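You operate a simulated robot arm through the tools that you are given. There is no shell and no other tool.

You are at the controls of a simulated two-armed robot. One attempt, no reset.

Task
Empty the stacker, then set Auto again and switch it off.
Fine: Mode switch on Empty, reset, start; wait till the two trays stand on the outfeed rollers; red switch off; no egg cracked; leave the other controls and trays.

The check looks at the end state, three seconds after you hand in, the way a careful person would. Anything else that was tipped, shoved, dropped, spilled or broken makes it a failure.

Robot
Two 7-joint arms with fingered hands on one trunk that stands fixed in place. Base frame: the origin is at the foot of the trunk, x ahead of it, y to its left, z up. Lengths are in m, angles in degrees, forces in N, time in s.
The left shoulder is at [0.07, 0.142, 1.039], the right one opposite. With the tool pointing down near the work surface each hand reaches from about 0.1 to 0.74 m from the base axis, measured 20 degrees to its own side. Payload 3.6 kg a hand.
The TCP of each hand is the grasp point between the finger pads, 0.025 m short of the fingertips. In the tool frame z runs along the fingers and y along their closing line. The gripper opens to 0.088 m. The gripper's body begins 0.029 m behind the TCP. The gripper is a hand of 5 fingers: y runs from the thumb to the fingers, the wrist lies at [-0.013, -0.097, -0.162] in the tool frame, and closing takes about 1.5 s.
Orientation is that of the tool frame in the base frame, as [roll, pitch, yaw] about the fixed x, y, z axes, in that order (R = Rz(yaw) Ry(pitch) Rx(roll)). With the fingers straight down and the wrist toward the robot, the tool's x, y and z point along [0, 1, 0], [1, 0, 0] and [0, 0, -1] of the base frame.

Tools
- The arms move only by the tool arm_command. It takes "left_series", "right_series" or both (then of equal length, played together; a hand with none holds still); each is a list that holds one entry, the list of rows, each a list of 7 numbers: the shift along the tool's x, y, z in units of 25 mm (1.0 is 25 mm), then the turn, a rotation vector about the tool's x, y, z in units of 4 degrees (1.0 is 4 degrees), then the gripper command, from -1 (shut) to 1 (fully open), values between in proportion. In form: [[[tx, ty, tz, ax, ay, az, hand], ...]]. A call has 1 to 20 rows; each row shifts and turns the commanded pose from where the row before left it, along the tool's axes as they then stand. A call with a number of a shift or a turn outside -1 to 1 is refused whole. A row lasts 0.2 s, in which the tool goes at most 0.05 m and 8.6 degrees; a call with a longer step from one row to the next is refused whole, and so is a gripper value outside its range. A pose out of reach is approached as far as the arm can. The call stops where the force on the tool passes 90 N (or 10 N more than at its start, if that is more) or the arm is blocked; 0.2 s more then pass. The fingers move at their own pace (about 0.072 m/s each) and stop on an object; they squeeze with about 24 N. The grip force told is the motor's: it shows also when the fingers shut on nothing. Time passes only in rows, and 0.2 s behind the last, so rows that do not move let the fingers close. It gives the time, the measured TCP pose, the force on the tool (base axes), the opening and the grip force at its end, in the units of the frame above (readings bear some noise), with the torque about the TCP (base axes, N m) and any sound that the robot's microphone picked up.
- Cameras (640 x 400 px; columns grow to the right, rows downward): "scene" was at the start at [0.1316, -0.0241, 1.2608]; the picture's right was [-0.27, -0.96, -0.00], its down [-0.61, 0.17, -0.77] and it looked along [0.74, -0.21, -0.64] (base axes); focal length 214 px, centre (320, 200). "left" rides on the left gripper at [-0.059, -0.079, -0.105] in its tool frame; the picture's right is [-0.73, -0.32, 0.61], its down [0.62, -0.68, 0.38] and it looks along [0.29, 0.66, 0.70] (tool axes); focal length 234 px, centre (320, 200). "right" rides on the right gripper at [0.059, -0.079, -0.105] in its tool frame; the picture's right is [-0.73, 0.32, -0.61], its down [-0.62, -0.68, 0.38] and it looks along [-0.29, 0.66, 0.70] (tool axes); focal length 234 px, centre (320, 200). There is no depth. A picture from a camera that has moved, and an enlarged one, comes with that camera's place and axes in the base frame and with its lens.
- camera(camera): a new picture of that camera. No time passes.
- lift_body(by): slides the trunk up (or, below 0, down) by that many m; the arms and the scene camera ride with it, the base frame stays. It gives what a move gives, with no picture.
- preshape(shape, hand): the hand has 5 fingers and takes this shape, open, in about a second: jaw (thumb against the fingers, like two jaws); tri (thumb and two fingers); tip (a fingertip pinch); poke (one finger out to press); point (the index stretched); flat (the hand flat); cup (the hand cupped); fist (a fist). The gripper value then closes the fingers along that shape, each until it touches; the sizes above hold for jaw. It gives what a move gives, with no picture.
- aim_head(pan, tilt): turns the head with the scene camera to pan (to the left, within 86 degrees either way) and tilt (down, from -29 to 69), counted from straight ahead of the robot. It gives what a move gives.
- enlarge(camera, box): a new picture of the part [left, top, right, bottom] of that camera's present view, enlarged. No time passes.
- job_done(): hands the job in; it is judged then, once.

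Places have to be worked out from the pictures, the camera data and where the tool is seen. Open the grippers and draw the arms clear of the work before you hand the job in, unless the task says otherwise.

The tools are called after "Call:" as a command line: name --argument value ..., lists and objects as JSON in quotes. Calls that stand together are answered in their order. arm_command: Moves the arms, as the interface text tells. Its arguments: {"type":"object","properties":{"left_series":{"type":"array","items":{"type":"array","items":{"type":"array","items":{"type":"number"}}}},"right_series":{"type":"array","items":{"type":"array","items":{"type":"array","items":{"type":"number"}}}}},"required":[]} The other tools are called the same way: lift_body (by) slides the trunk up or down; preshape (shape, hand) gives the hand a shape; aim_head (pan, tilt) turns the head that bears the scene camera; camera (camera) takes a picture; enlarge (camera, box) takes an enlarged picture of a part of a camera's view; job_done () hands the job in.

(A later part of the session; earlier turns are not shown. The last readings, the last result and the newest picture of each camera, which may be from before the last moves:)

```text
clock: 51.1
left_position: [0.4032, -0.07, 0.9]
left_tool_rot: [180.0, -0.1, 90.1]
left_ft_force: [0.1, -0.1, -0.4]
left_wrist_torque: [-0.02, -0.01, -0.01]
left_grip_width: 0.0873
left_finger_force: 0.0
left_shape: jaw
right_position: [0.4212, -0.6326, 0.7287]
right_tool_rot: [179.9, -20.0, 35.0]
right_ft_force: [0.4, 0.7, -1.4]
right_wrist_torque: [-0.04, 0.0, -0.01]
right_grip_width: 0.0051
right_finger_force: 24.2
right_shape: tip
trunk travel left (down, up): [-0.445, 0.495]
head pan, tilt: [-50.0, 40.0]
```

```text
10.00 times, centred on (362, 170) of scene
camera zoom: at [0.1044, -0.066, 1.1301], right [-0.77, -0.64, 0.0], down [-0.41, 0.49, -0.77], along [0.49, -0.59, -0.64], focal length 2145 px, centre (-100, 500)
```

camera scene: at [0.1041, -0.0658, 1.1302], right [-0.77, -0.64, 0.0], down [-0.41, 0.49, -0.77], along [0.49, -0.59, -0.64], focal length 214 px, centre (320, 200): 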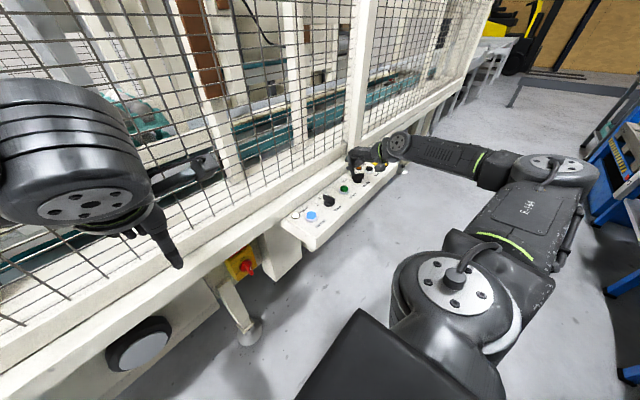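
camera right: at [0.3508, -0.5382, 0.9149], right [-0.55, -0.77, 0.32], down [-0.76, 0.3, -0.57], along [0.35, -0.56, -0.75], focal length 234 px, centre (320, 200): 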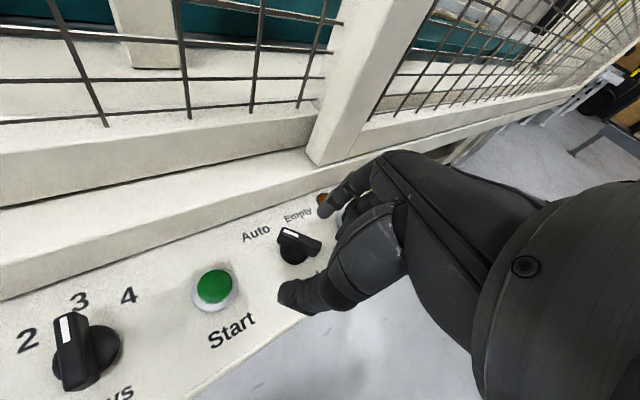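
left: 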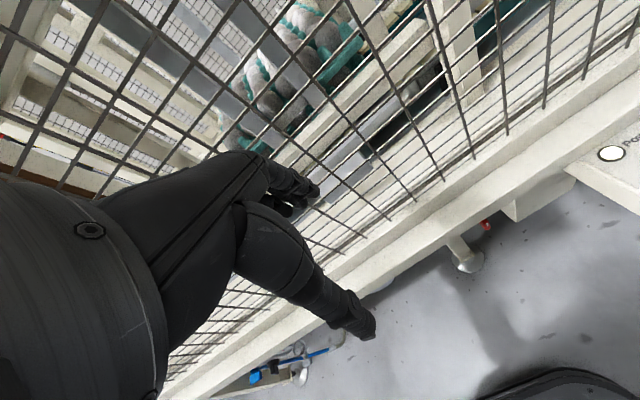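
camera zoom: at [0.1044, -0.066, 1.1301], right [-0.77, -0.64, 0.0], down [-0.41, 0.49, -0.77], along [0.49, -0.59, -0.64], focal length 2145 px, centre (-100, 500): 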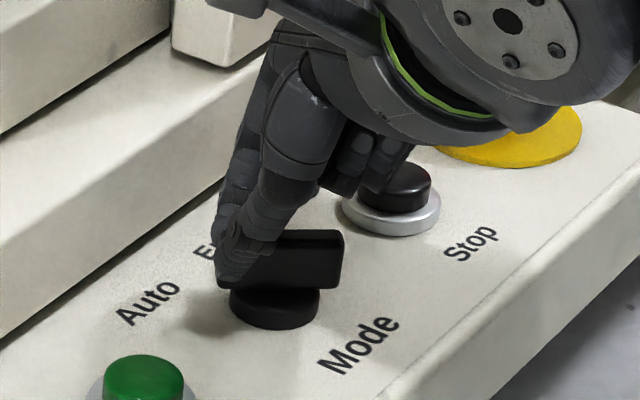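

The pinch holds the bar at its pointer end (5.1 mm). Now I'll carry it along the arc clockwise, half way first, while turning the hand gently.

Call:
arm_command --right_series '[[[0, 0.062, 0, -0.285, 0, 0.783, -1], [0, 0.062, 0, -0.285, 0, 0.783, -1], [-0.008, 0.06, -0.002, -0.285, 0, 0.783, -1], [-0.008, 0.06, -0.002, -0.285, 0, 0.783, -1], [-0.013, 0.059, -0.005, -0.285, 0, 0.783, -1], [-0.013, 0.059, -0.005, -0.285, 0, 0.783, -1]]]'

Call:
enlarge --camera "right" --box '[220, 180, 380, 280]'

Call:
enlarge --camera "scene" --box '[330, 150, 394, 190]'

```text
clock: 52.5
left_position: [0.4045, -0.069, 0.8999]
left_tool_rot: [180.0, 0.0, 90.0]
left_ft_force: [0.3, 0.1, -0.3]
left_wrist_torque: [-0.03, 0.0, -0.01]
left_grip_width: 0.0878
left_finger_force: 0.1
left_shape: jaw
right_position: [0.4231, -0.6431, 0.7294]
right_tool_rot: [-179.9, -20.0, 14.9]
right_ft_force: [-5.2, 4.5, -6.3]
right_wrist_torque: [0.07, 0.15, -0.04]
right_grip_width: 0.0049
right_finger_force: 24.1
right_shape: tip
trunk travel left (down, up): [-0.445, 0.495]
head pan, tilt: [-50.0, 40.0]
```

```text
4.00 times, centred on (300, 230) of right
camera zoom: at [0.4227, -0.5611, 0.8478], right [-0.78, -0.54, 0.32], down [-0.61, 0.54, -0.57], along [0.14, -0.64, -0.75], focal length 937 px, centre (400, 80)
```

zoom: 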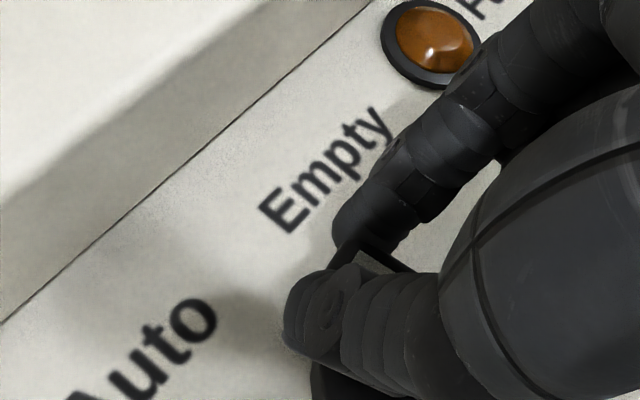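

```text
10.00 times, centred on (362, 170) of scene
camera zoom: at [0.1041, -0.0661, 1.1301], right [-0.77, -0.64, 0.0], down [-0.41, 0.49, -0.77], along [0.49, -0.59, -0.64], focal length 2145 px, centre (-100, 500)
```

zoom: 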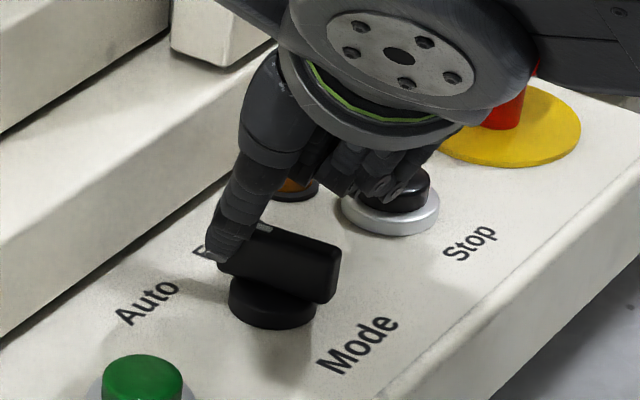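

The knob is turning (bar now swung roughly halfway, ~8 N). I'll continue the arc to the Empty position.

Call:
arm_command --right_series '[[[-0.021, 0.059, -0.008, -0.285, 0, 0.783, -1], [-0.021, 0.059, -0.008, -0.285, 0, 0.783, -1], [-0.029, 0.054, -0.011, -0.285, 0, 0.783, -1], [-0.029, 0.054, -0.011, -0.285, 0, 0.783, -1], [-0.036, 0.053, -0.013, -0.285, 0, 0.783, -1], [-0.036, 0.053, -0.013, -0.285, 0, 0.783, -1]]]'

Call:
enlarge --camera "right" --box '[220, 180, 380, 280]'

Call:
enlarge --camera "scene" --box '[330, 150, 394, 190]'

```text
clock: 53.9
left_position: [0.4041, -0.07, 0.8988]
left_tool_rot: [179.9, 0.0, 90.0]
left_ft_force: [0.4, -0.9, -0.6]
left_wrist_torque: [0.0, -0.02, -0.04]
left_grip_width: 0.0878
left_finger_force: 0.1
left_shape: jaw
right_position: [0.4212, -0.6507, 0.729]
right_tool_rot: [179.9, -20.0, -4.9]
right_ft_force: [-5.0, 9.9, -9.2]
right_wrist_torque: [0.11, 0.18, 0.01]
right_grip_width: 0.0048
right_finger_force: 24.3
right_shape: tip
trunk travel left (down, up): [-0.445, 0.495]
head pan, tilt: [-50.0, 40.0]
```

```text
4.00 times, centred on (300, 230) of right
camera zoom: at [0.4477, -0.5737, 0.8478], right [-0.91, -0.24, 0.32], down [-0.39, 0.72, -0.57], along [-0.09, -0.65, -0.75], focal length 937 px, centre (400, 80)
```

zoom: 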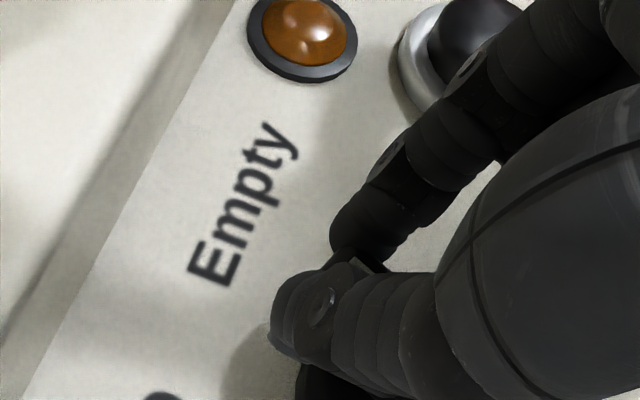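

```text
10.00 times, centred on (362, 170) of scene
camera zoom: at [0.1045, -0.0658, 1.1301], right [-0.77, -0.64, 0.0], down [-0.41, 0.49, -0.77], along [0.49, -0.59, -0.64], focal length 2145 px, centre (-100, 500)
```

zoom: 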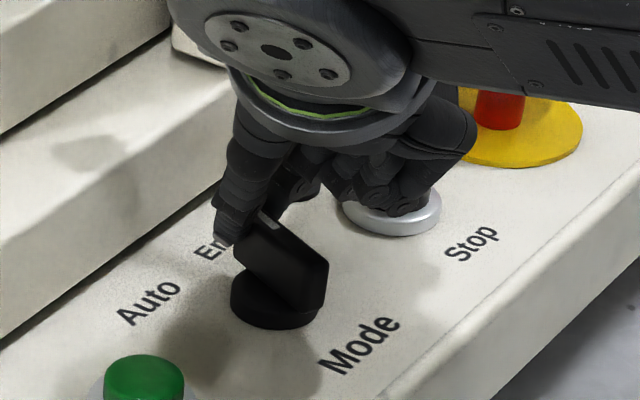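

The bar is now near −20°, past centre but not fully at Empty (−39°). I'll continue the arc a further ~9 mm with some turn.

Call:
arm_command --right_series '[[[-0.03, 0.083, -0.011, -0.285, 0, 0.783, -1], [-0.03, 0.083, -0.011, -0.285, 0, 0.783, -1], [-0.03, 0.083, -0.011, -0.285, 0, 0.783, -1], [-0.03, 0.083, -0.011, -0.285, 0, 0.783, -1]]]'

Call:
enlarge --camera "right" --box '[220, 180, 380, 280]'

Call:
enlarge --camera "scene" --box '[330, 150, 394, 190]'

```text
clock: 54.9
left_position: [0.404, -0.0682, 0.9008]
left_tool_rot: [180.0, -0.1, 90.0]
left_ft_force: [0.7, -1.1, -0.1]
left_wrist_torque: [0.01, -0.02, -0.03]
left_grip_width: 0.0877
left_finger_force: 0.1
left_shape: jaw
right_position: [0.4167, -0.6587, 0.729]
right_tool_rot: [-179.9, -20.0, -18.4]
right_ft_force: [-3.2, 17.2, -11.0]
right_wrist_torque: [0.3, 0.17, 0.14]
right_grip_width: 0.0049
right_finger_force: 23.7
right_shape: tip
trunk travel left (down, up): [-0.445, 0.495]
head pan, tilt: [-50.0, 40.0]
```

```text
4.00 times, centred on (300, 230) of right
camera zoom: at [0.4603, -0.5882, 0.8479], right [-0.95, -0.03, 0.32], down [-0.22, 0.79, -0.57], along [-0.24, -0.61, -0.75], focal length 937 px, centre (400, 80)
```

zoom: 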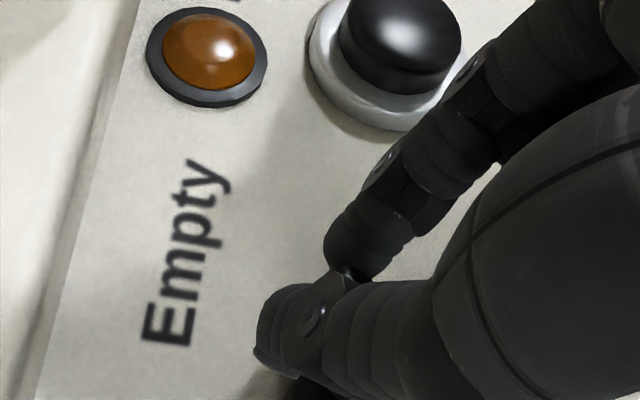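

```text
10.00 times, centred on (362, 170) of scene
camera zoom: at [0.1049, -0.0647, 1.1301], right [-0.77, -0.64, 0.0], down [-0.41, 0.49, -0.77], along [0.49, -0.59, -0.64], focal length 2145 px, centre (-100, 500)
```

zoom: 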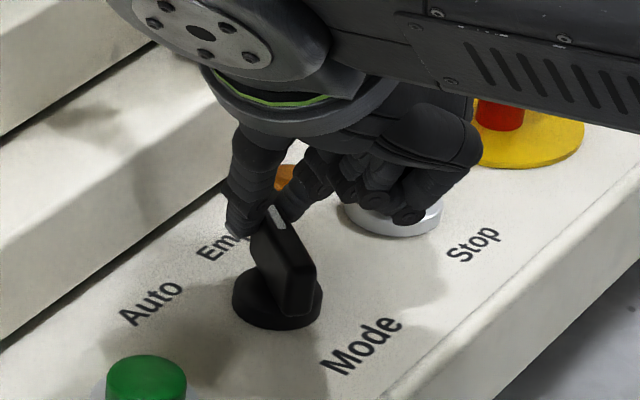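

The bar now points at about −40°, i.e. Empty, with ~17 N at the stop. I'll release and lift straight up, then verify.

Call:
arm_command --right_series '[[[0, 0, 0, 0, 0, 0, -0.4], [0, 0, 0, 0, 0, 0, 0.0], [0, 0, 0, 0, 0, 0, 0.2], [0, 0, 0, 0, 0, 0, 0.2], [0.342, 0, -0.94, 0, 0, 0, 0.2], [0.342, 0, -0.94, 0, 0, 0, 0.2], [0.342, 0, -0.94, 0, 0, 0, 0.2], [0.342, 0, -0.94, 0, 0, 0, 0.2]]]'

Call:
camera --camera "right"

Call:
enlarge --camera "scene" --box '[300, 140, 396, 200]'

```text
clock: 56.7
left_position: [0.4041, -0.0687, 0.9001]
left_tool_rot: [-180.0, 0.0, 89.9]
left_ft_force: [0.3, 0.9, -1.5]
left_wrist_torque: [0.02, 0.03, 0.01]
left_grip_width: 0.0877
left_finger_force: 0.1
left_shape: jaw
right_position: [0.4164, -0.6579, 0.8303]
right_tool_rot: [179.9, -20.0, -18.4]
right_ft_force: [-0.8, 0.3, -0.1]
right_wrist_torque: [0.03, -0.01, 0.01]
right_grip_width: 0.0523
right_finger_force: 0.0
right_shape: tip
trunk travel left (down, up): [-0.445, 0.495]
head pan, tilt: [-50.0, 40.0]
```

```text
taken
camera right: at [0.4595, -0.5885, 0.9489], right [-0.95, -0.03, 0.32], down [-0.22, 0.79, -0.57], along [-0.24, -0.61, -0.75], focal length 234 px, centre (320, 200)
```

right: 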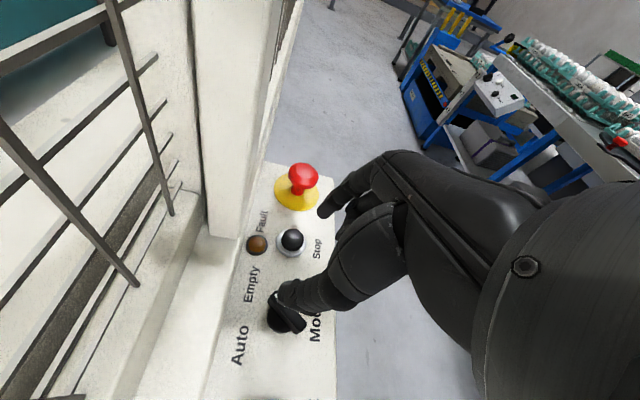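

```text
6.67 times, centred on (348, 170) of scene
camera zoom: at [0.1041, -0.0654, 1.1302], right [-0.77, -0.64, 0.0], down [-0.41, 0.49, -0.77], along [0.49, -0.59, -0.64], focal length 1430 px, centre (133, 400)
```

zoom: 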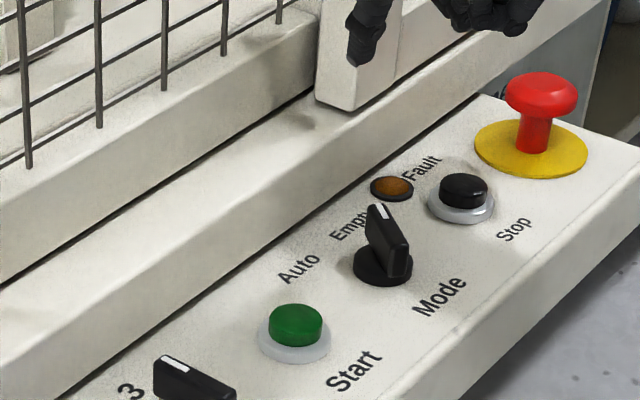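

Mode clearly points at Empty now and stays there. Next I'll turn the hand back toward yaw 90 (first 80°) at this safe height before going to Reset.

Call:
arm_command --right_series '[[[0.342, 0, -0.94, 0.342, 0, -0.94, 0.2], [0, 0, 0, 0.342, 0, -0.94, 0.2], [0, 0, 0, 0.342, 0, -0.94, 0.2], [0, 0, 0, 0.342, 0, -0.94, 0.2], [0, 0, 0, 0.342, 0, -0.94, 0.2], [0, 0, 0, 0.342, 0, -0.94, 0.2], [0, 0, 0, 0.342, 0, -0.94, 0.2], [0, 0, 0, 0.342, 0, -0.94, 0.2], [0, 0, 0, 0.342, 0, -0.94, 0.2], [0, 0, 0, 0.342, 0, -0.94, 0.2], [0, 0, 0, 0.342, 0, -0.94, 0.2], [0, 0, 0, 0.342, 0, -0.94, 0.2], [0, 0, 0, 0.342, 0, -0.94, 0.2], [0, 0, 0, 0.342, 0, -0.94, 0.2], [0, 0, 0, 0.342, 0, -0.94, 0.2], [0, 0, 0, 0, -1, 0, 0.2], [0, 0, 0, 0, -1, 0, 0.2], [0, 0, 0, 0, -1, 0, 0.2], [0, 0, 0, 0, -1, 0, 0.2], [0, 0, 0, 0, -1, 0, 0.2]]]'

Call:
aim_head --pan -45 --tilt 40

Call:
camera --camera "scene"

```text
clock: 60.9
left_position: [0.403, -0.0702, 0.899]
left_tool_rot: [179.9, 0.1, 90.0]
left_ft_force: [-0.2, 0.8, -0.6]
left_wrist_torque: [0.03, 0.03, -0.04]
left_grip_width: 0.0877
left_finger_force: 0.0
left_shape: jaw
right_position: [0.4168, -0.6585, 0.8565]
right_tool_rot: [180.0, 0.1, 41.7]
right_ft_force: [-0.1, 0.6, 0.3]
right_wrist_torque: [-0.01, -0.02, 0.01]
right_grip_width: 0.0524
right_finger_force: 0.0
right_shape: tip
trunk travel left (down, up): [-0.445, 0.495]
head pan, tilt: [-50.0, 40.0]
```

```text
clock: 61.5
left_position: [0.4042, -0.0699, 0.8993]
left_tool_rot: [180.0, 0.0, 90.1]
left_ft_force: [0.1, 0.5, -0.1]
left_wrist_torque: [0.01, 0.0, -0.01]
left_grip_width: 0.0878
left_finger_force: 0.0
left_shape: jaw
right_position: [0.4157, -0.6592, 0.8563]
right_tool_rot: [180.0, 0.0, 41.7]
right_ft_force: [-0.2, -0.4, -0.5]
right_wrist_torque: [0.01, -0.02, 0.0]
right_grip_width: 0.0526
right_finger_force: 0.1
right_shape: tip
trunk travel left (down, up): [-0.445, 0.495]
head pan, tilt: [-45.0, 40.0]
```

```text
taken
camera scene: at [0.1097, -0.0609, 1.1301], right [-0.71, -0.71, 0.0], down [-0.45, 0.45, -0.77], along [0.54, -0.54, -0.64], focal length 214 px, centre (320, 200)
```

scene: 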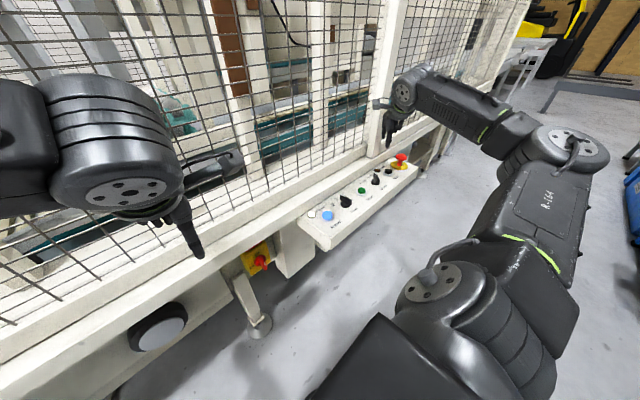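

Orientation is clean at yaw 41.7. I'll turn to yaw 90 with the pinch shut, then travel over to Reset (0.413, −0.393) at z≈0.855.

Call:
arm_command --right_series '[[[0, 0, 0, 0, 0, -1, -1], [0, 0, 0, 0, 0, -1, -1], [0, 0, 0, 0, 0, -1, -1], [0, 0, 0, 0, 0, -1, -1], [0, 0, 0, 0, 0, -1, -1], [0, 0, 0, 0, 0, -1, -1], [0, 0, 0, 0, 0, -1, -1], [0, 0, 0, 0, 0, -1, -1], [0, 0, 0, 0, 0, -1, -1], [0, 0, 0, 0, 0, -1, -1], [0, 0, 0, 0, 0, -1, -1], [0, 0, 0, 0, 0, -1, -1]]]'

Call:
arm_command --right_series '[[[0.965, 0.033, 0, 0, 0, 0, -1], [0.965, 0.033, 0, 0, 0, 0, -1], [0.965, 0.033, 0, 0, 0, 0, -1], [0.965, 0.033, 0, 0, 0, 0, -1], [0.965, 0.033, 0, 0, 0, 0, -1], [0.965, 0.033, 0, 0, 0, 0, -1], [0.965, 0.033, 0, 0, 0, 0, -1], [0.965, 0.033, 0, 0, 0, 0, -1], [0.965, 0.033, 0, 0, 0, 0, -1], [0.965, 0.033, 0, 0, 0, 0, -1], [0.965, 0.033, 0, 0, 0, 0, -1]]]'

Call:
camera --camera "right"

Call:
enlarge --camera "scene" --box '[270, 100, 430, 250]'

```text
clock: 64.1
left_position: [0.4041, -0.0701, 0.9003]
left_tool_rot: [-180.0, 0.0, 90.1]
left_ft_force: [0.2, 0.4, -1.0]
left_wrist_torque: [-0.02, 0.02, 0.03]
left_grip_width: 0.0876
left_finger_force: 0.0
left_shape: jaw
right_position: [0.4163, -0.659, 0.8559]
right_tool_rot: [180.0, 0.0, 89.7]
right_ft_force: [0.1, -0.3, 0.6]
right_wrist_torque: [0.02, 0.0, 0.0]
right_grip_width: 0.0
right_finger_force: 24.2
right_shape: tip
trunk travel left (down, up): [-0.445, 0.495]
head pan, tilt: [-45.0, 40.0]
```

```text
clock: 66.5
left_position: [0.4035, -0.0692, 0.9002]
left_tool_rot: [-179.9, 0.0, 90.0]
left_ft_force: [0.3, 0.0, 0.6]
left_wrist_torque: [-0.02, 0.03, 0.0]
left_grip_width: 0.0878
left_finger_force: 0.1
left_shape: jaw
right_position: [0.4269, -0.3923, 0.8554]
right_tool_rot: [-180.0, -0.1, 89.7]
right_ft_force: [-0.1, -0.1, 0.3]
right_wrist_torque: [-0.03, -0.03, 0.0]
right_grip_width: 0.0001
right_finger_force: 23.9
right_shape: tip
trunk travel left (down, up): [-0.445, 0.495]
head pan, tilt: [-45.0, 40.0]
```

```text
taken
camera right: at [0.3485, -0.3332, 0.9596], right [0.32, -0.73, 0.61], down [-0.68, -0.62, -0.38], along [0.66, -0.29, -0.7], focal length 234 px, centre (320, 200)
```

right: 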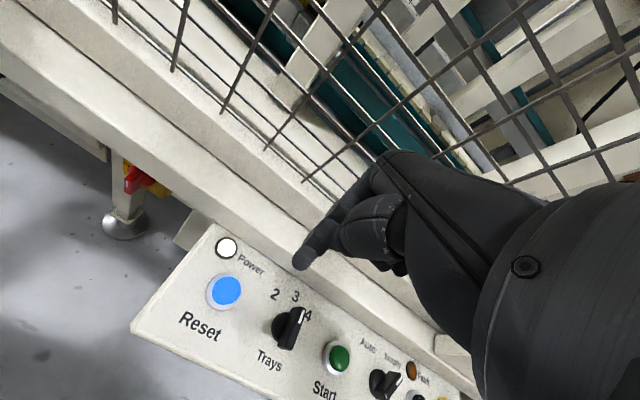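

```text
2.67 times, centred on (350, 175) of scene
camera zoom: at [0.1101, -0.0608, 1.1301], right [-0.71, -0.71, 0.0], down [-0.45, 0.45, -0.77], along [0.54, -0.54, -0.64], focal length 572 px, centre (240, 267)
```

zoom: 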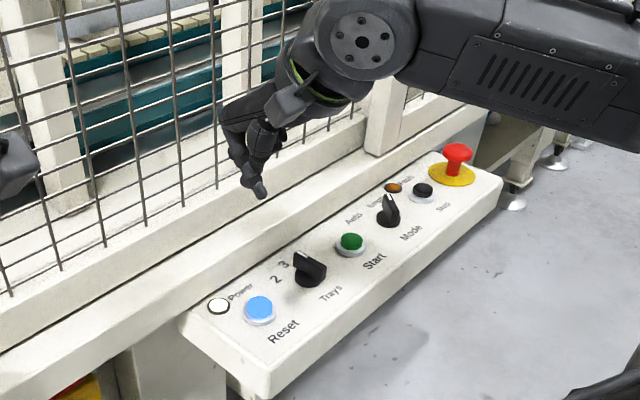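

The tip sits at about (0.410, −0.389, 0.841), right above Reset (0.412, −0.390). I'll descend to z≈0.74 and check alignment.

Call:
arm_command --right_series '[[[0, 0, 0.92, 0, 0, 0, -1], [0, 0, 0.92, 0, 0, 0, -1], [0, 0, 0.92, 0, 0, 0, -1], [0, 0, 0.92, 0, 0, 0, -1], [0, 0, 0.92, 0, 0, 0, -1]]]'

Call:
enlarge --camera "right" --box '[200, 190, 392, 310]'

Call:
enlarge --camera "scene" --box '[290, 165, 386, 225]'

```text
clock: 67.7
left_position: [0.4043, -0.0696, 0.8992]
left_tool_rot: [-180.0, 0.0, 90.0]
left_ft_force: [-0.5, -0.2, -0.1]
left_wrist_torque: [0.01, 0.01, 0.02]
left_grip_width: 0.0877
left_finger_force: 0.0
left_shape: jaw
right_position: [0.4255, -0.3922, 0.7394]
right_tool_rot: [180.0, -0.1, 89.6]
right_ft_force: [-0.7, -0.2, 0.5]
right_wrist_torque: [0.0, 0.01, -0.04]
right_grip_width: 0.0
right_finger_force: 24.2
right_shape: tip
trunk travel left (down, up): [-0.445, 0.495]
head pan, tilt: [-45.0, 40.0]
```

```text
3.33 times, centred on (296, 250) of right
camera zoom: at [0.3473, -0.3339, 0.8441], right [0.32, -0.73, 0.61], down [-0.68, -0.62, -0.38], along [0.66, -0.29, -0.7], focal length 781 px, centre (400, 33)
```

zoom: 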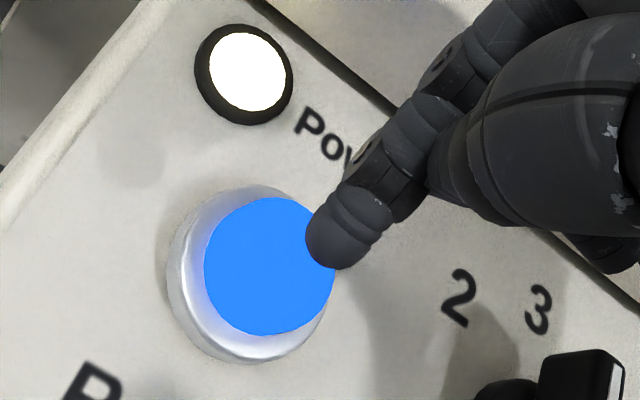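

```text
6.67 times, centred on (338, 195) of scene
camera zoom: at [0.1099, -0.0611, 1.1301], right [-0.71, -0.71, 0.0], down [-0.45, 0.45, -0.77], along [0.54, -0.54, -0.64], focal length 1430 px, centre (200, 233)
```

zoom: 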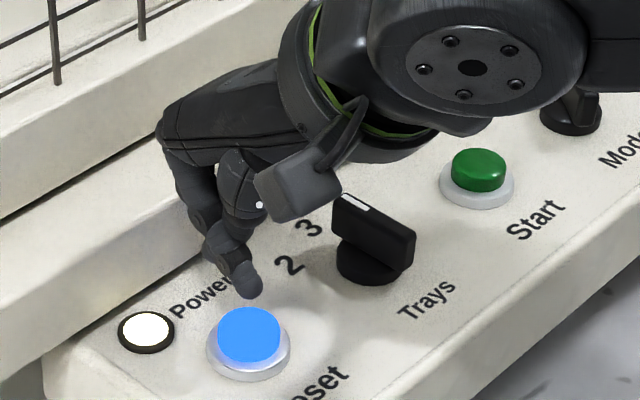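

Tip bottom is ~25 mm above the Reset cap and centred over it. I'll lower 20 mm, then creep in small steps to press, reading force and sound.

Call:
arm_command --right_series '[[[0, 0, 0.8, 0, 0, 0, -1], [0, 0, 0.12, 0, 0, 0, -1]]]'

Call:
arm_command --right_series '[[[0, 0, 0.1, 0, 0, 0, -1], [0, 0, 0.1, 0, 0, 0, -1]]]'

Call:
enlarge --camera "right" --box '[200, 190, 392, 310]'

```text
clock: 68.3
left_position: [0.4044, -0.0695, 0.9009]
left_tool_rot: [-179.9, -0.1, 90.0]
left_ft_force: [0.5, -0.7, 0.4]
left_wrist_torque: [-0.01, -0.02, 0.01]
left_grip_width: 0.0876
left_finger_force: 0.1
left_shape: jaw
right_position: [0.4245, -0.3929, 0.7162]
right_tool_rot: [180.0, 0.1, 89.7]
right_ft_force: [0.4, -0.6, 1.8]
right_wrist_torque: [0.0, 0.02, -0.01]
right_grip_width: 0.0
right_finger_force: 24.1
right_shape: tip
trunk travel left (down, up): [-0.445, 0.495]
head pan, tilt: [-45.0, 40.0]
```

```text
clock: 68.9
left_position: [0.4036, -0.0703, 0.901]
left_tool_rot: [-179.9, -0.1, 90.0]
left_ft_force: [0.7, 0.0, 0.0]
left_wrist_torque: [0.02, -0.03, -0.03]
left_grip_width: 0.0878
left_finger_force: 0.0
left_shape: jaw
right_position: [0.4258, -0.3929, 0.7129]
right_tool_rot: [179.9, -0.1, 89.6]
right_ft_force: [1.5, -0.5, 4.2]
right_wrist_torque: [0.01, 0.03, -0.01]
right_grip_width: 0.0001
right_finger_force: 23.7
right_shape: tip
trunk travel left (down, up): [-0.445, 0.495]
head pan, tilt: [-45.0, 40.0]
heard: click
```

```text
3.33 times, centred on (296, 250) of right
camera zoom: at [0.3476, -0.3339, 0.8168], right [0.32, -0.73, 0.61], down [-0.68, -0.62, -0.38], along [0.66, -0.29, -0.69], focal length 781 px, centre (400, 33)
```

zoom: 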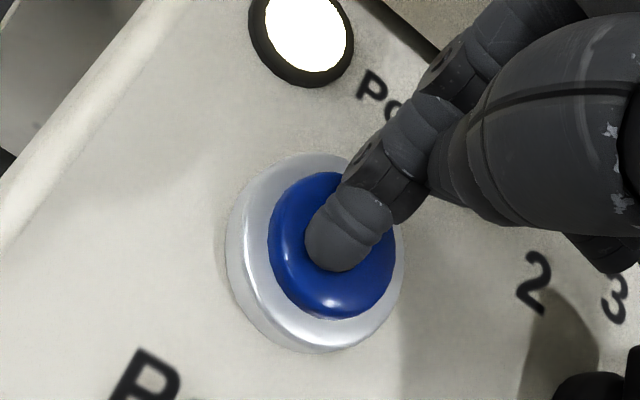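

Click heard and the blue lamp went dark – Reset was accepted. I'll lift off and check the panel state before moving to Start.

Call:
arm_command --right_series '[[[0, 0, -0.8, 0, 0, 0, -1], [0, 0, -0.8, 0, 0, 0, -1], [0, 0, -0.8, 0, 0, 0, -1], [-0.96, 0.01, 0, 0, 0, 0, -1], [-0.96, 0.01, 0, 0, 0, 0, -1], [-0.96, 0.01, 0, 0, 0, 0, -1], [-0.96, 0.01, 0, 0, 0, 0, -1], [-0.96, 0.01, 0, 0, 0, 0, -1], [-0.96, 0.01, 0, 0, 0, 0, -1], [-0.96, 0.01, 0, 0, 0, 0, -1]]]'

Call:
enlarge --camera "right" --box '[160, 170, 400, 320]'

Call:
enlarge --camera "scene" --box '[290, 135, 434, 225]'

```text
clock: 71.1
left_position: [0.4042, -0.0695, 0.9003]
left_tool_rot: [-180.0, -0.1, 90.0]
left_ft_force: [-0.6, -0.1, 0.0]
left_wrist_torque: [0.0, 0.01, -0.02]
left_grip_width: 0.0878
left_finger_force: 0.1
left_shape: jaw
right_position: [0.4266, -0.5608, 0.7709]
right_tool_rot: [-179.9, -0.1, 89.6]
right_ft_force: [-0.1, -0.1, 0.0]
right_wrist_torque: [0.0, 0.0, 0.02]
right_grip_width: 0.0
right_finger_force: 23.9
right_shape: tip
trunk travel left (down, up): [-0.445, 0.495]
head pan, tilt: [-45.0, 40.0]
```

```text
2.67 times, centred on (280, 245) of right
camera zoom: at [0.3486, -0.5031, 0.8757], right [0.32, -0.73, 0.61], down [-0.68, -0.62, -0.38], along [0.66, -0.29, -0.7], focal length 624 px, centre (427, 80)
```

zoom: 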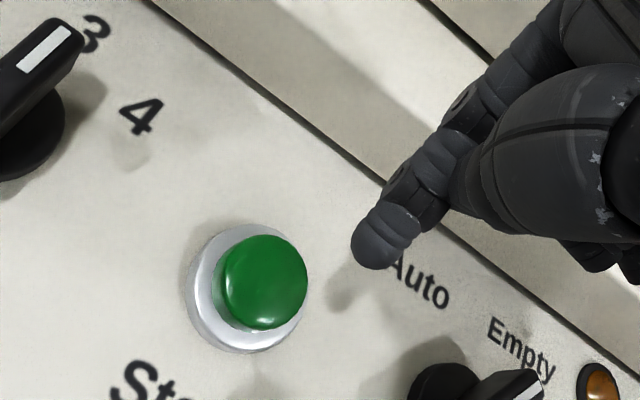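

```text
4.44 times, centred on (362, 180) of scene
camera zoom: at [0.1098, -0.0613, 1.1301], right [-0.71, -0.71, 0.0], down [-0.45, 0.46, -0.77], along [0.54, -0.54, -0.64], focal length 953 px, centre (133, 289)
```

zoom: 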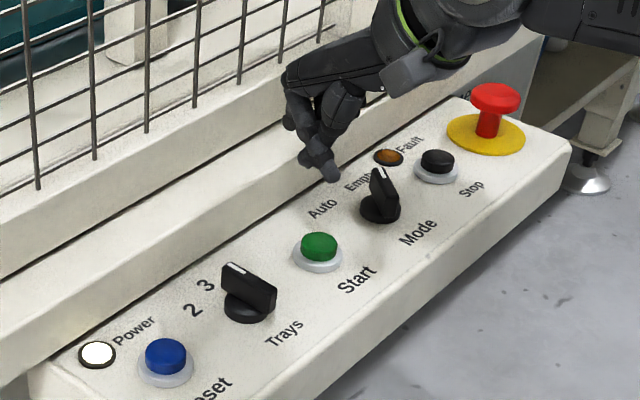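

Reset lamp stays dark, Power lit, Mode on Empty. The tip (≈0.411, −0.557) is over Start; I'll descend and creep in to press it.

Call:
arm_command --right_series '[[[0, 0, 0.69, 0, 0, 0, -1], [0, 0, 0.69, 0, 0, 0, -1], [0, 0, 0.69, 0, 0, 0, -1]]]'

Call:
enlarge --camera "right" --box '[200, 190, 392, 310]'

```text
clock: 71.9
left_position: [0.4041, -0.0699, 0.8995]
left_tool_rot: [-179.9, 0.0, 89.9]
left_ft_force: [0.7, -0.1, 0.2]
left_wrist_torque: [0.0, -0.01, -0.02]
left_grip_width: 0.0877
left_finger_force: 0.0
left_shape: jaw
right_position: [0.4273, -0.5623, 0.7202]
right_tool_rot: [-179.9, 0.0, 89.7]
right_ft_force: [-0.3, -0.5, 0.0]
right_wrist_torque: [-0.04, -0.02, 0.02]
right_grip_width: 0.0
right_finger_force: 23.9
right_shape: tip
trunk travel left (down, up): [-0.445, 0.495]
head pan, tilt: [-45.0, 40.0]
```

```text
3.33 times, centred on (296, 250) of right
camera zoom: at [0.3488, -0.5027, 0.8238], right [0.32, -0.73, 0.61], down [-0.68, -0.62, -0.38], along [0.66, -0.29, -0.7], focal length 781 px, centre (400, 33)
```

zoom: 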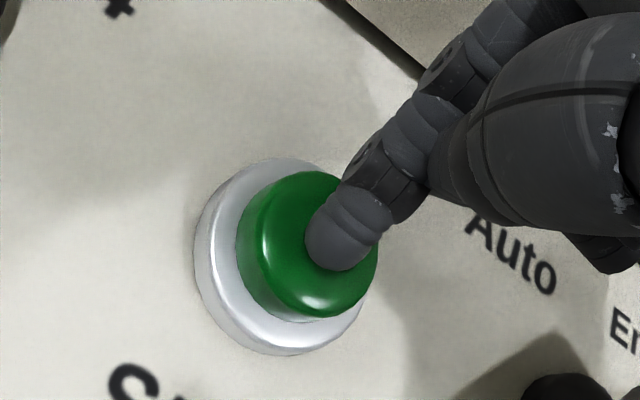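

The fingertip is right over the green cap at z 0.720, not yet loaded. I'll creep down a few millimetres to press Start.

Call:
arm_command --right_series '[[[0, 0, 0.12, 0, 0, 0, -1], [0, 0, 0.1, 0, 0, 0, -1], [0, 0, 0.08, 0, 0, 0, -1]]]'

Call:
enlarge --camera "right" --box '[200, 190, 392, 310]'

```text
clock: 72.7
left_position: [0.4032, -0.0686, 0.9001]
left_tool_rot: [179.9, 0.0, 90.1]
left_ft_force: [0.1, -0.3, 0.1]
left_wrist_torque: [-0.03, 0.03, 0.04]
left_grip_width: 0.0878
left_finger_force: 0.1
left_shape: jaw
right_position: [0.4273, -0.5608, 0.7129]
right_tool_rot: [180.0, 0.0, 89.7]
right_ft_force: [0.7, -0.7, 4.1]
right_wrist_torque: [0.04, 0.06, 0.02]
right_grip_width: 0.0001
right_finger_force: 24.0
right_shape: tip
trunk travel left (down, up): [-0.445, 0.495]
head pan, tilt: [-45.0, 40.0]
heard: click
```

```text
3.33 times, centred on (296, 250) of right
camera zoom: at [0.3485, -0.5021, 0.8173], right [0.32, -0.73, 0.61], down [-0.68, -0.62, -0.38], along [0.66, -0.29, -0.7], focal length 781 px, centre (400, 33)
```

zoom: 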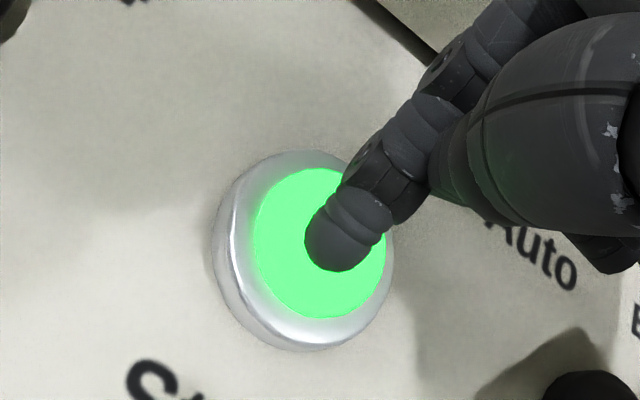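

Click heard and Start is lit green – the machine runs. I'll lift off the button and turn the head to watch the stacker and the outfeed.

Call:
arm_command --right_series '[[[0, 0, -0.8, 0, 0, 0, -1], [0, 0, -0.8, 0, 0, 0, -1], [0, 0, -0.8, 0, 0, 0, -1]]]'

Call:
aim_head --pan -30 --tilt 20

Call:
camera --camera "scene"

Call:
camera --camera "left"

```text
clock: 73.5
left_position: [0.4036, -0.0691, 0.8999]
left_tool_rot: [180.0, 0.1, 90.0]
left_ft_force: [-1.1, 0.0, 0.8]
left_wrist_torque: [0.0, -0.01, 0.01]
left_grip_width: 0.0876
left_finger_force: 0.1
left_shape: jaw
right_position: [0.4265, -0.5623, 0.7737]
right_tool_rot: [-179.9, 0.0, 89.7]
right_ft_force: [0.3, -0.3, -0.1]
right_wrist_torque: [-0.01, 0.01, -0.01]
right_grip_width: 0.0005
right_finger_force: 24.3
right_shape: tip
trunk travel left (down, up): [-0.445, 0.495]
head pan, tilt: [-45.0, 40.0]
```

```text
clock: 74.4
left_position: [0.4036, -0.0693, 0.9]
left_tool_rot: [-180.0, 0.0, 90.1]
left_ft_force: [-0.7, 0.2, 0.9]
left_wrist_torque: [-0.01, -0.01, -0.02]
left_grip_width: 0.0876
left_finger_force: 0.1
left_shape: jaw
right_position: [0.4279, -0.5624, 0.7726]
right_tool_rot: [179.9, 0.1, 89.6]
right_ft_force: [0.2, 0.8, 0.3]
right_wrist_torque: [0.0, -0.01, -0.02]
right_grip_width: 0.0
right_finger_force: 23.7
right_shape: tip
trunk travel left (down, up): [-0.445, 0.495]
head pan, tilt: [-30.0, 20.0]
```

```text
taken
camera scene: at [0.1302, -0.0474, 1.1615], right [-0.5, -0.87, 0.0], down [-0.3, 0.17, -0.94], along [0.81, -0.47, -0.34], focal length 214 px, centre (320, 200)
```

scene: 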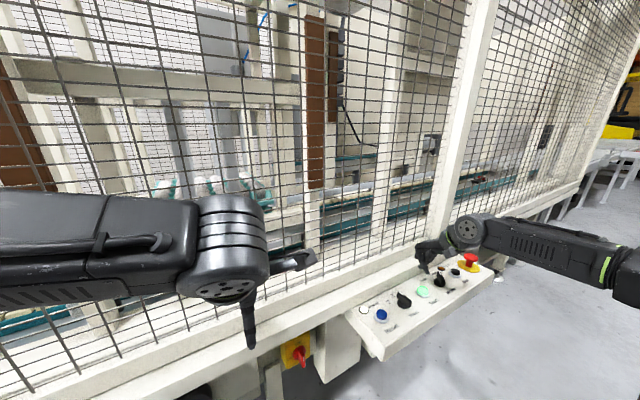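

```text
taken
camera left: at [0.3242, -0.1284, 1.0058], right [-0.32, -0.73, -0.61], down [-0.68, 0.62, -0.38], along [0.66, 0.29, -0.7], focal length 234 px, centre (320, 200)
```

left: 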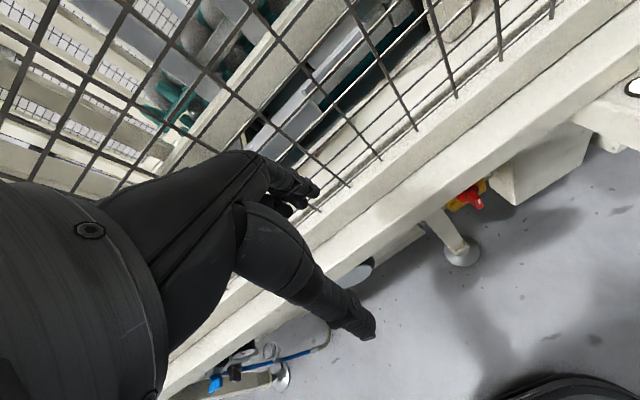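

The machine is running (Start lit). I'll look further left at the conveyor with slatted rollers to find where trays come out.

Call:
aim_head --pan 15 --tilt 25

Call:
camera --camera "scene"

Call:
aim_head --pan 55 --tilt 25

Call:
camera --camera "scene"

```text
clock: 75.5
left_position: [0.4039, -0.0698, 0.9]
left_tool_rot: [-180.0, -0.1, 90.0]
left_ft_force: [0.4, -0.4, 0.8]
left_wrist_torque: [0.0, -0.02, 0.0]
left_grip_width: 0.0878
left_finger_force: 0.0
left_shape: jaw
right_position: [0.4258, -0.5619, 0.7725]
right_tool_rot: [180.0, 0.1, 89.8]
right_ft_force: [0.0, -0.1, 1.0]
right_wrist_torque: [-0.02, -0.02, 0.0]
right_grip_width: 0.0
right_finger_force: 24.2
right_shape: tip
trunk travel left (down, up): [-0.445, 0.495]
head pan, tilt: [15.0, 25.0]
```

```text
taken
camera scene: at [0.1387, 0.023, 1.1535], right [0.26, -0.97, 0.0], down [-0.41, -0.11, -0.91], along [0.88, 0.23, -0.42], focal length 214 px, centre (320, 200)
```

scene: 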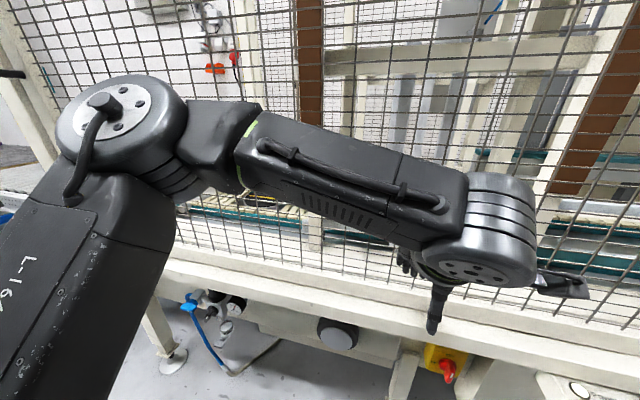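

```text
clock: 76.6
left_position: [0.4036, -0.0685, 0.9007]
left_tool_rot: [180.0, -0.1, 90.1]
left_ft_force: [-1.1, 0.4, 0.5]
left_wrist_torque: [0.02, -0.01, -0.04]
left_grip_width: 0.0877
left_finger_force: 0.1
left_shape: jaw
right_position: [0.4271, -0.563, 0.7715]
right_tool_rot: [-180.0, 0.0, 89.6]
right_ft_force: [-0.3, -0.6, -0.7]
right_wrist_torque: [0.01, 0.02, 0.03]
right_grip_width: 0.0
right_finger_force: 24.2
right_shape: tip
trunk travel left (down, up): [-0.445, 0.495]
head pan, tilt: [55.0, 25.0]
```

```text
taken
camera scene: at [0.1026, 0.0747, 1.1535], right [0.82, -0.57, 0.0], down [-0.24, -0.35, -0.91], along [0.52, 0.74, -0.42], focal length 214 px, centre (320, 200)
```

scene: 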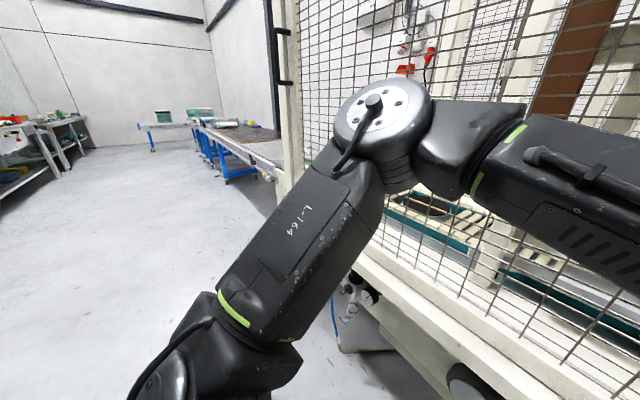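

The left arm hides the left conveyor. I'll draw the left hand back and down-left in free space to clear the head's view.

Call:
arm_command --left_series '[[[0.3, -0.9, 0.2, 0, 0, 0, 1], [0.6, -0.9, 0.4, 0, 0, 0, 1], [0.9, -0.7, 0.6, 0, 0, 0, 1], [0.9, -0.5, 0.8, 0, 0, 0, 1], [0.9, -0.3, 0.8, 0, 0, 0, 1], [0.9, -0.3, 0.8, 0, 0, 0, 1], [0.9, -0.2, 0.8, 0, 0, 0, 1], [0.9, 0, 0.8, 0, 0, 0, 1], [0.9, 0, 0.8, 0, 0, 0, 1]]]'

Call:
aim_head --pan 30 --tilt 15

Call:
camera --camera "scene"

Call:
camera --camera "left"

```text
clock: 78.6
left_position: [0.3649, 0.0606, 0.7637]
left_tool_rot: [-179.9, 0.0, 90.0]
left_ft_force: [0.1, -0.2, 0.1]
left_wrist_torque: [0.0, 0.01, -0.03]
left_grip_width: 0.0877
left_finger_force: 0.0
left_shape: jaw
left hand out of reach, approached as far as the arm can: row 6, 7, 8, 9
right_position: [0.4266, -0.5622, 0.7735]
right_tool_rot: [179.9, 0.1, 89.7]
right_ft_force: [-0.1, 1.1, -0.5]
right_wrist_torque: [0.0, -0.02, 0.03]
right_grip_width: 0.0001
right_finger_force: 24.0
right_shape: tip
trunk travel left (down, up): [-0.445, 0.495]
head pan, tilt: [55.0, 25.0]
```

```text
clock: 79.5
left_position: [0.3652, 0.0603, 0.765]
left_tool_rot: [-179.9, 0.0, 90.0]
left_ft_force: [0.1, 0.5, 0.3]
left_wrist_torque: [-0.03, -0.01, 0.0]
left_grip_width: 0.0877
left_finger_force: 0.0
left_shape: jaw
right_position: [0.4258, -0.5616, 0.7724]
right_tool_rot: [-180.0, 0.0, 89.8]
right_ft_force: [-0.6, -0.8, 0.3]
right_wrist_torque: [0.01, -0.01, 0.04]
right_grip_width: 0.0
right_finger_force: 24.2
right_shape: tip
trunk travel left (down, up): [-0.445, 0.495]
head pan, tilt: [30.0, 15.0]
```

```text
taken
camera scene: at [0.1305, 0.0461, 1.1697], right [0.5, -0.87, 0.0], down [-0.22, -0.13, -0.97], along [0.84, 0.48, -0.26], focal length 214 px, centre (320, 200)
```

scene: 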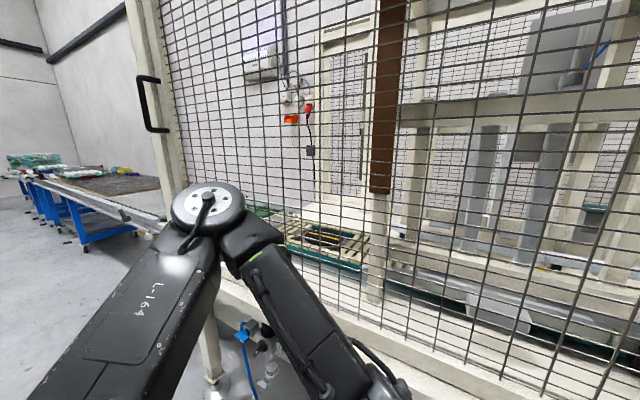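

```text
taken
camera left: at [0.2855, 0.0021, 0.8701], right [-0.32, -0.73, -0.61], down [-0.68, 0.62, -0.38], along [0.66, 0.29, -0.7], focal length 234 px, centre (320, 200)
```

left: 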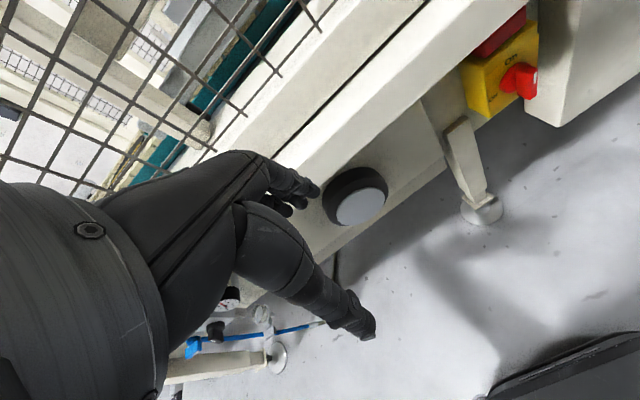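

The view is clear now. I'll enlarge the left conveyor and the stacker area to look for the trays.

Call:
enlarge --camera "scene" --box '[220, 190, 420, 315]'

Call:
enlarge --camera "scene" --box '[380, 180, 640, 342]'

Call:
aim_head --pan -5 --tilt 20

Call:
camera --camera "scene"

```text
3.20 times, centred on (320, 252) of scene
camera zoom: at [0.1305, 0.0461, 1.1697], right [0.5, -0.87, 0.0], down [-0.22, -0.13, -0.97], along [0.84, 0.48, -0.26], focal length 686 px, centre (320, 32)
```

zoom: 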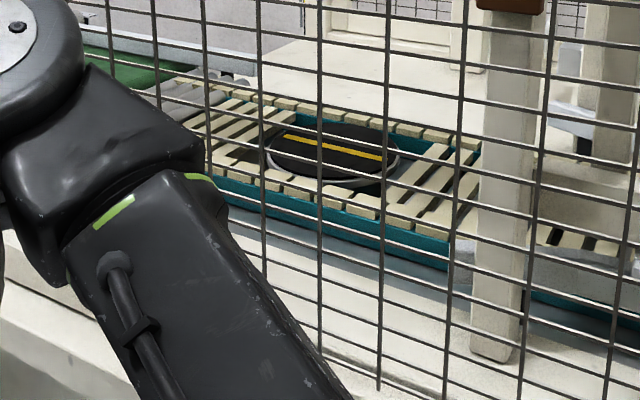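

```text
2.46 times, centred on (510, 261) of scene
camera zoom: at [0.1305, 0.0461, 1.1697], right [0.5, -0.87, 0.0], down [-0.22, -0.13, -0.97], along [0.84, 0.48, -0.26], focal length 528 px, centre (-148, 50)
```

zoom: 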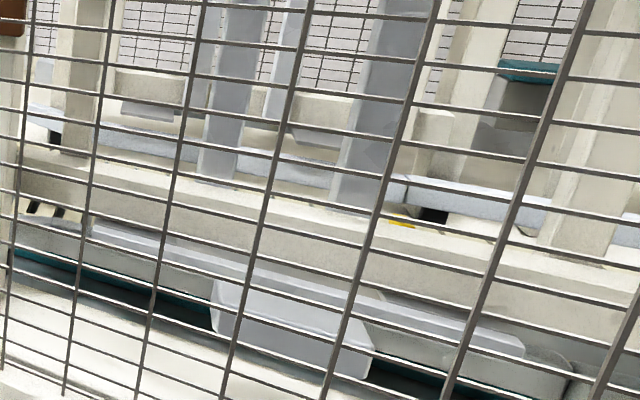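

```text
clock: 80.5
left_position: [0.3653, 0.0615, 0.7639]
left_tool_rot: [-179.8, 0.0, 90.0]
left_ft_force: [0.4, 0.7, -0.7]
left_wrist_torque: [0.02, -0.02, 0.02]
left_grip_width: 0.0878
left_finger_force: 0.1
left_shape: jaw
right_position: [0.4264, -0.5625, 0.7723]
right_tool_rot: [-179.9, 0.0, 89.6]
right_ft_force: [0.6, 0.7, -0.1]
right_wrist_torque: [0.01, 0.06, 0.01]
right_grip_width: 0.0
right_finger_force: 23.8
right_shape: tip
trunk travel left (down, up): [-0.445, 0.495]
head pan, tilt: [-5.0, 20.0]
```

```text
taken
camera scene: at [0.1424, -0.0088, 1.1616], right [-0.09, -1.0, 0.0], down [-0.34, 0.03, -0.94], along [0.94, -0.08, -0.34], focal length 214 px, centre (320, 200)
```

scene: 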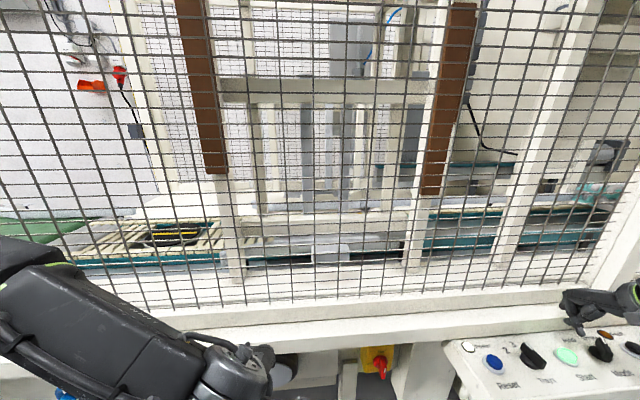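

The stack seems to have left the lift; I see something on the conveyor at the right. I'll look there.

Call:
enlarge --camera "scene" --box '[420, 120, 640, 270]'

Call:
aim_head --pan -45 --tilt 15

Call:
camera --camera "scene"

Call:
enlarge --camera "scene" --box '[160, 130, 480, 330]'

```text
2.67 times, centred on (530, 195) of scene
camera zoom: at [0.1424, -0.0088, 1.1616], right [-0.09, -1.0, 0.0], down [-0.34, 0.03, -0.94], along [0.94, -0.08, -0.34], focal length 572 px, centre (-240, 213)
```

zoom: 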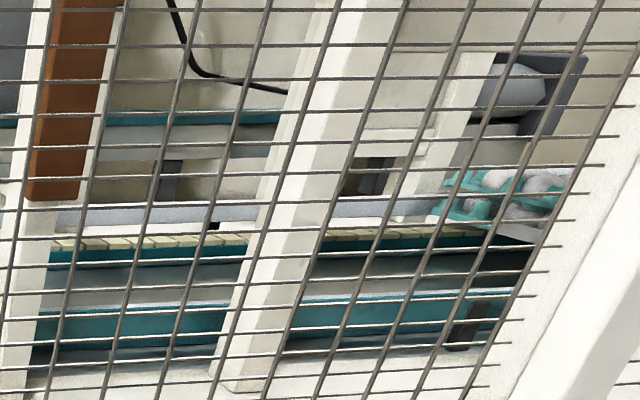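

```text
clock: 81.5
left_position: [0.3652, 0.0607, 0.7636]
left_tool_rot: [-179.9, 0.0, 90.0]
left_ft_force: [0.8, 0.9, 0.2]
left_wrist_torque: [0.0, 0.01, 0.01]
left_grip_width: 0.0877
left_finger_force: 0.1
left_shape: jaw
right_position: [0.425, -0.5627, 0.7729]
right_tool_rot: [179.9, 0.1, 89.7]
right_ft_force: [-0.2, -0.1, -1.0]
right_wrist_torque: [0.0, 0.0, -0.01]
right_grip_width: 0.0
right_finger_force: 24.0
right_shape: tip
trunk travel left (down, up): [-0.445, 0.495]
head pan, tilt: [-45.0, 15.0]
```

```text
taken
camera scene: at [0.1157, -0.0667, 1.1697], right [-0.71, -0.71, 0.0], down [-0.18, 0.18, -0.97], along [0.68, -0.68, -0.26], focal length 214 px, centre (320, 200)
```

scene: 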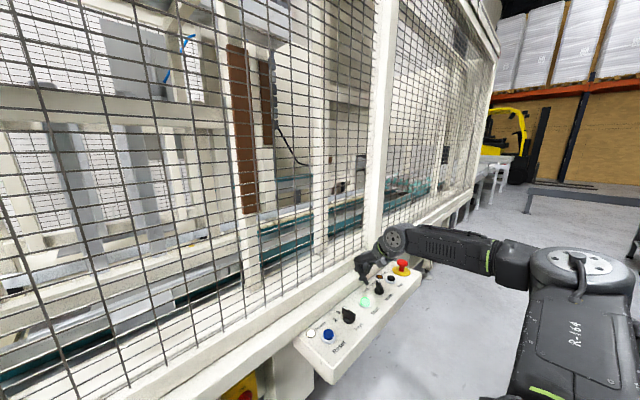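

```text
2.00 times, centred on (320, 230) of scene
camera zoom: at [0.1157, -0.0667, 1.1697], right [-0.71, -0.71, 0.0], down [-0.18, 0.18, -0.97], along [0.68, -0.68, -0.26], focal length 429 px, centre (320, 140)
```

zoom: 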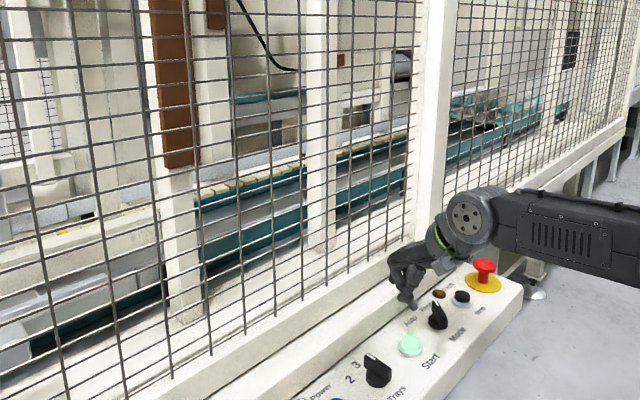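

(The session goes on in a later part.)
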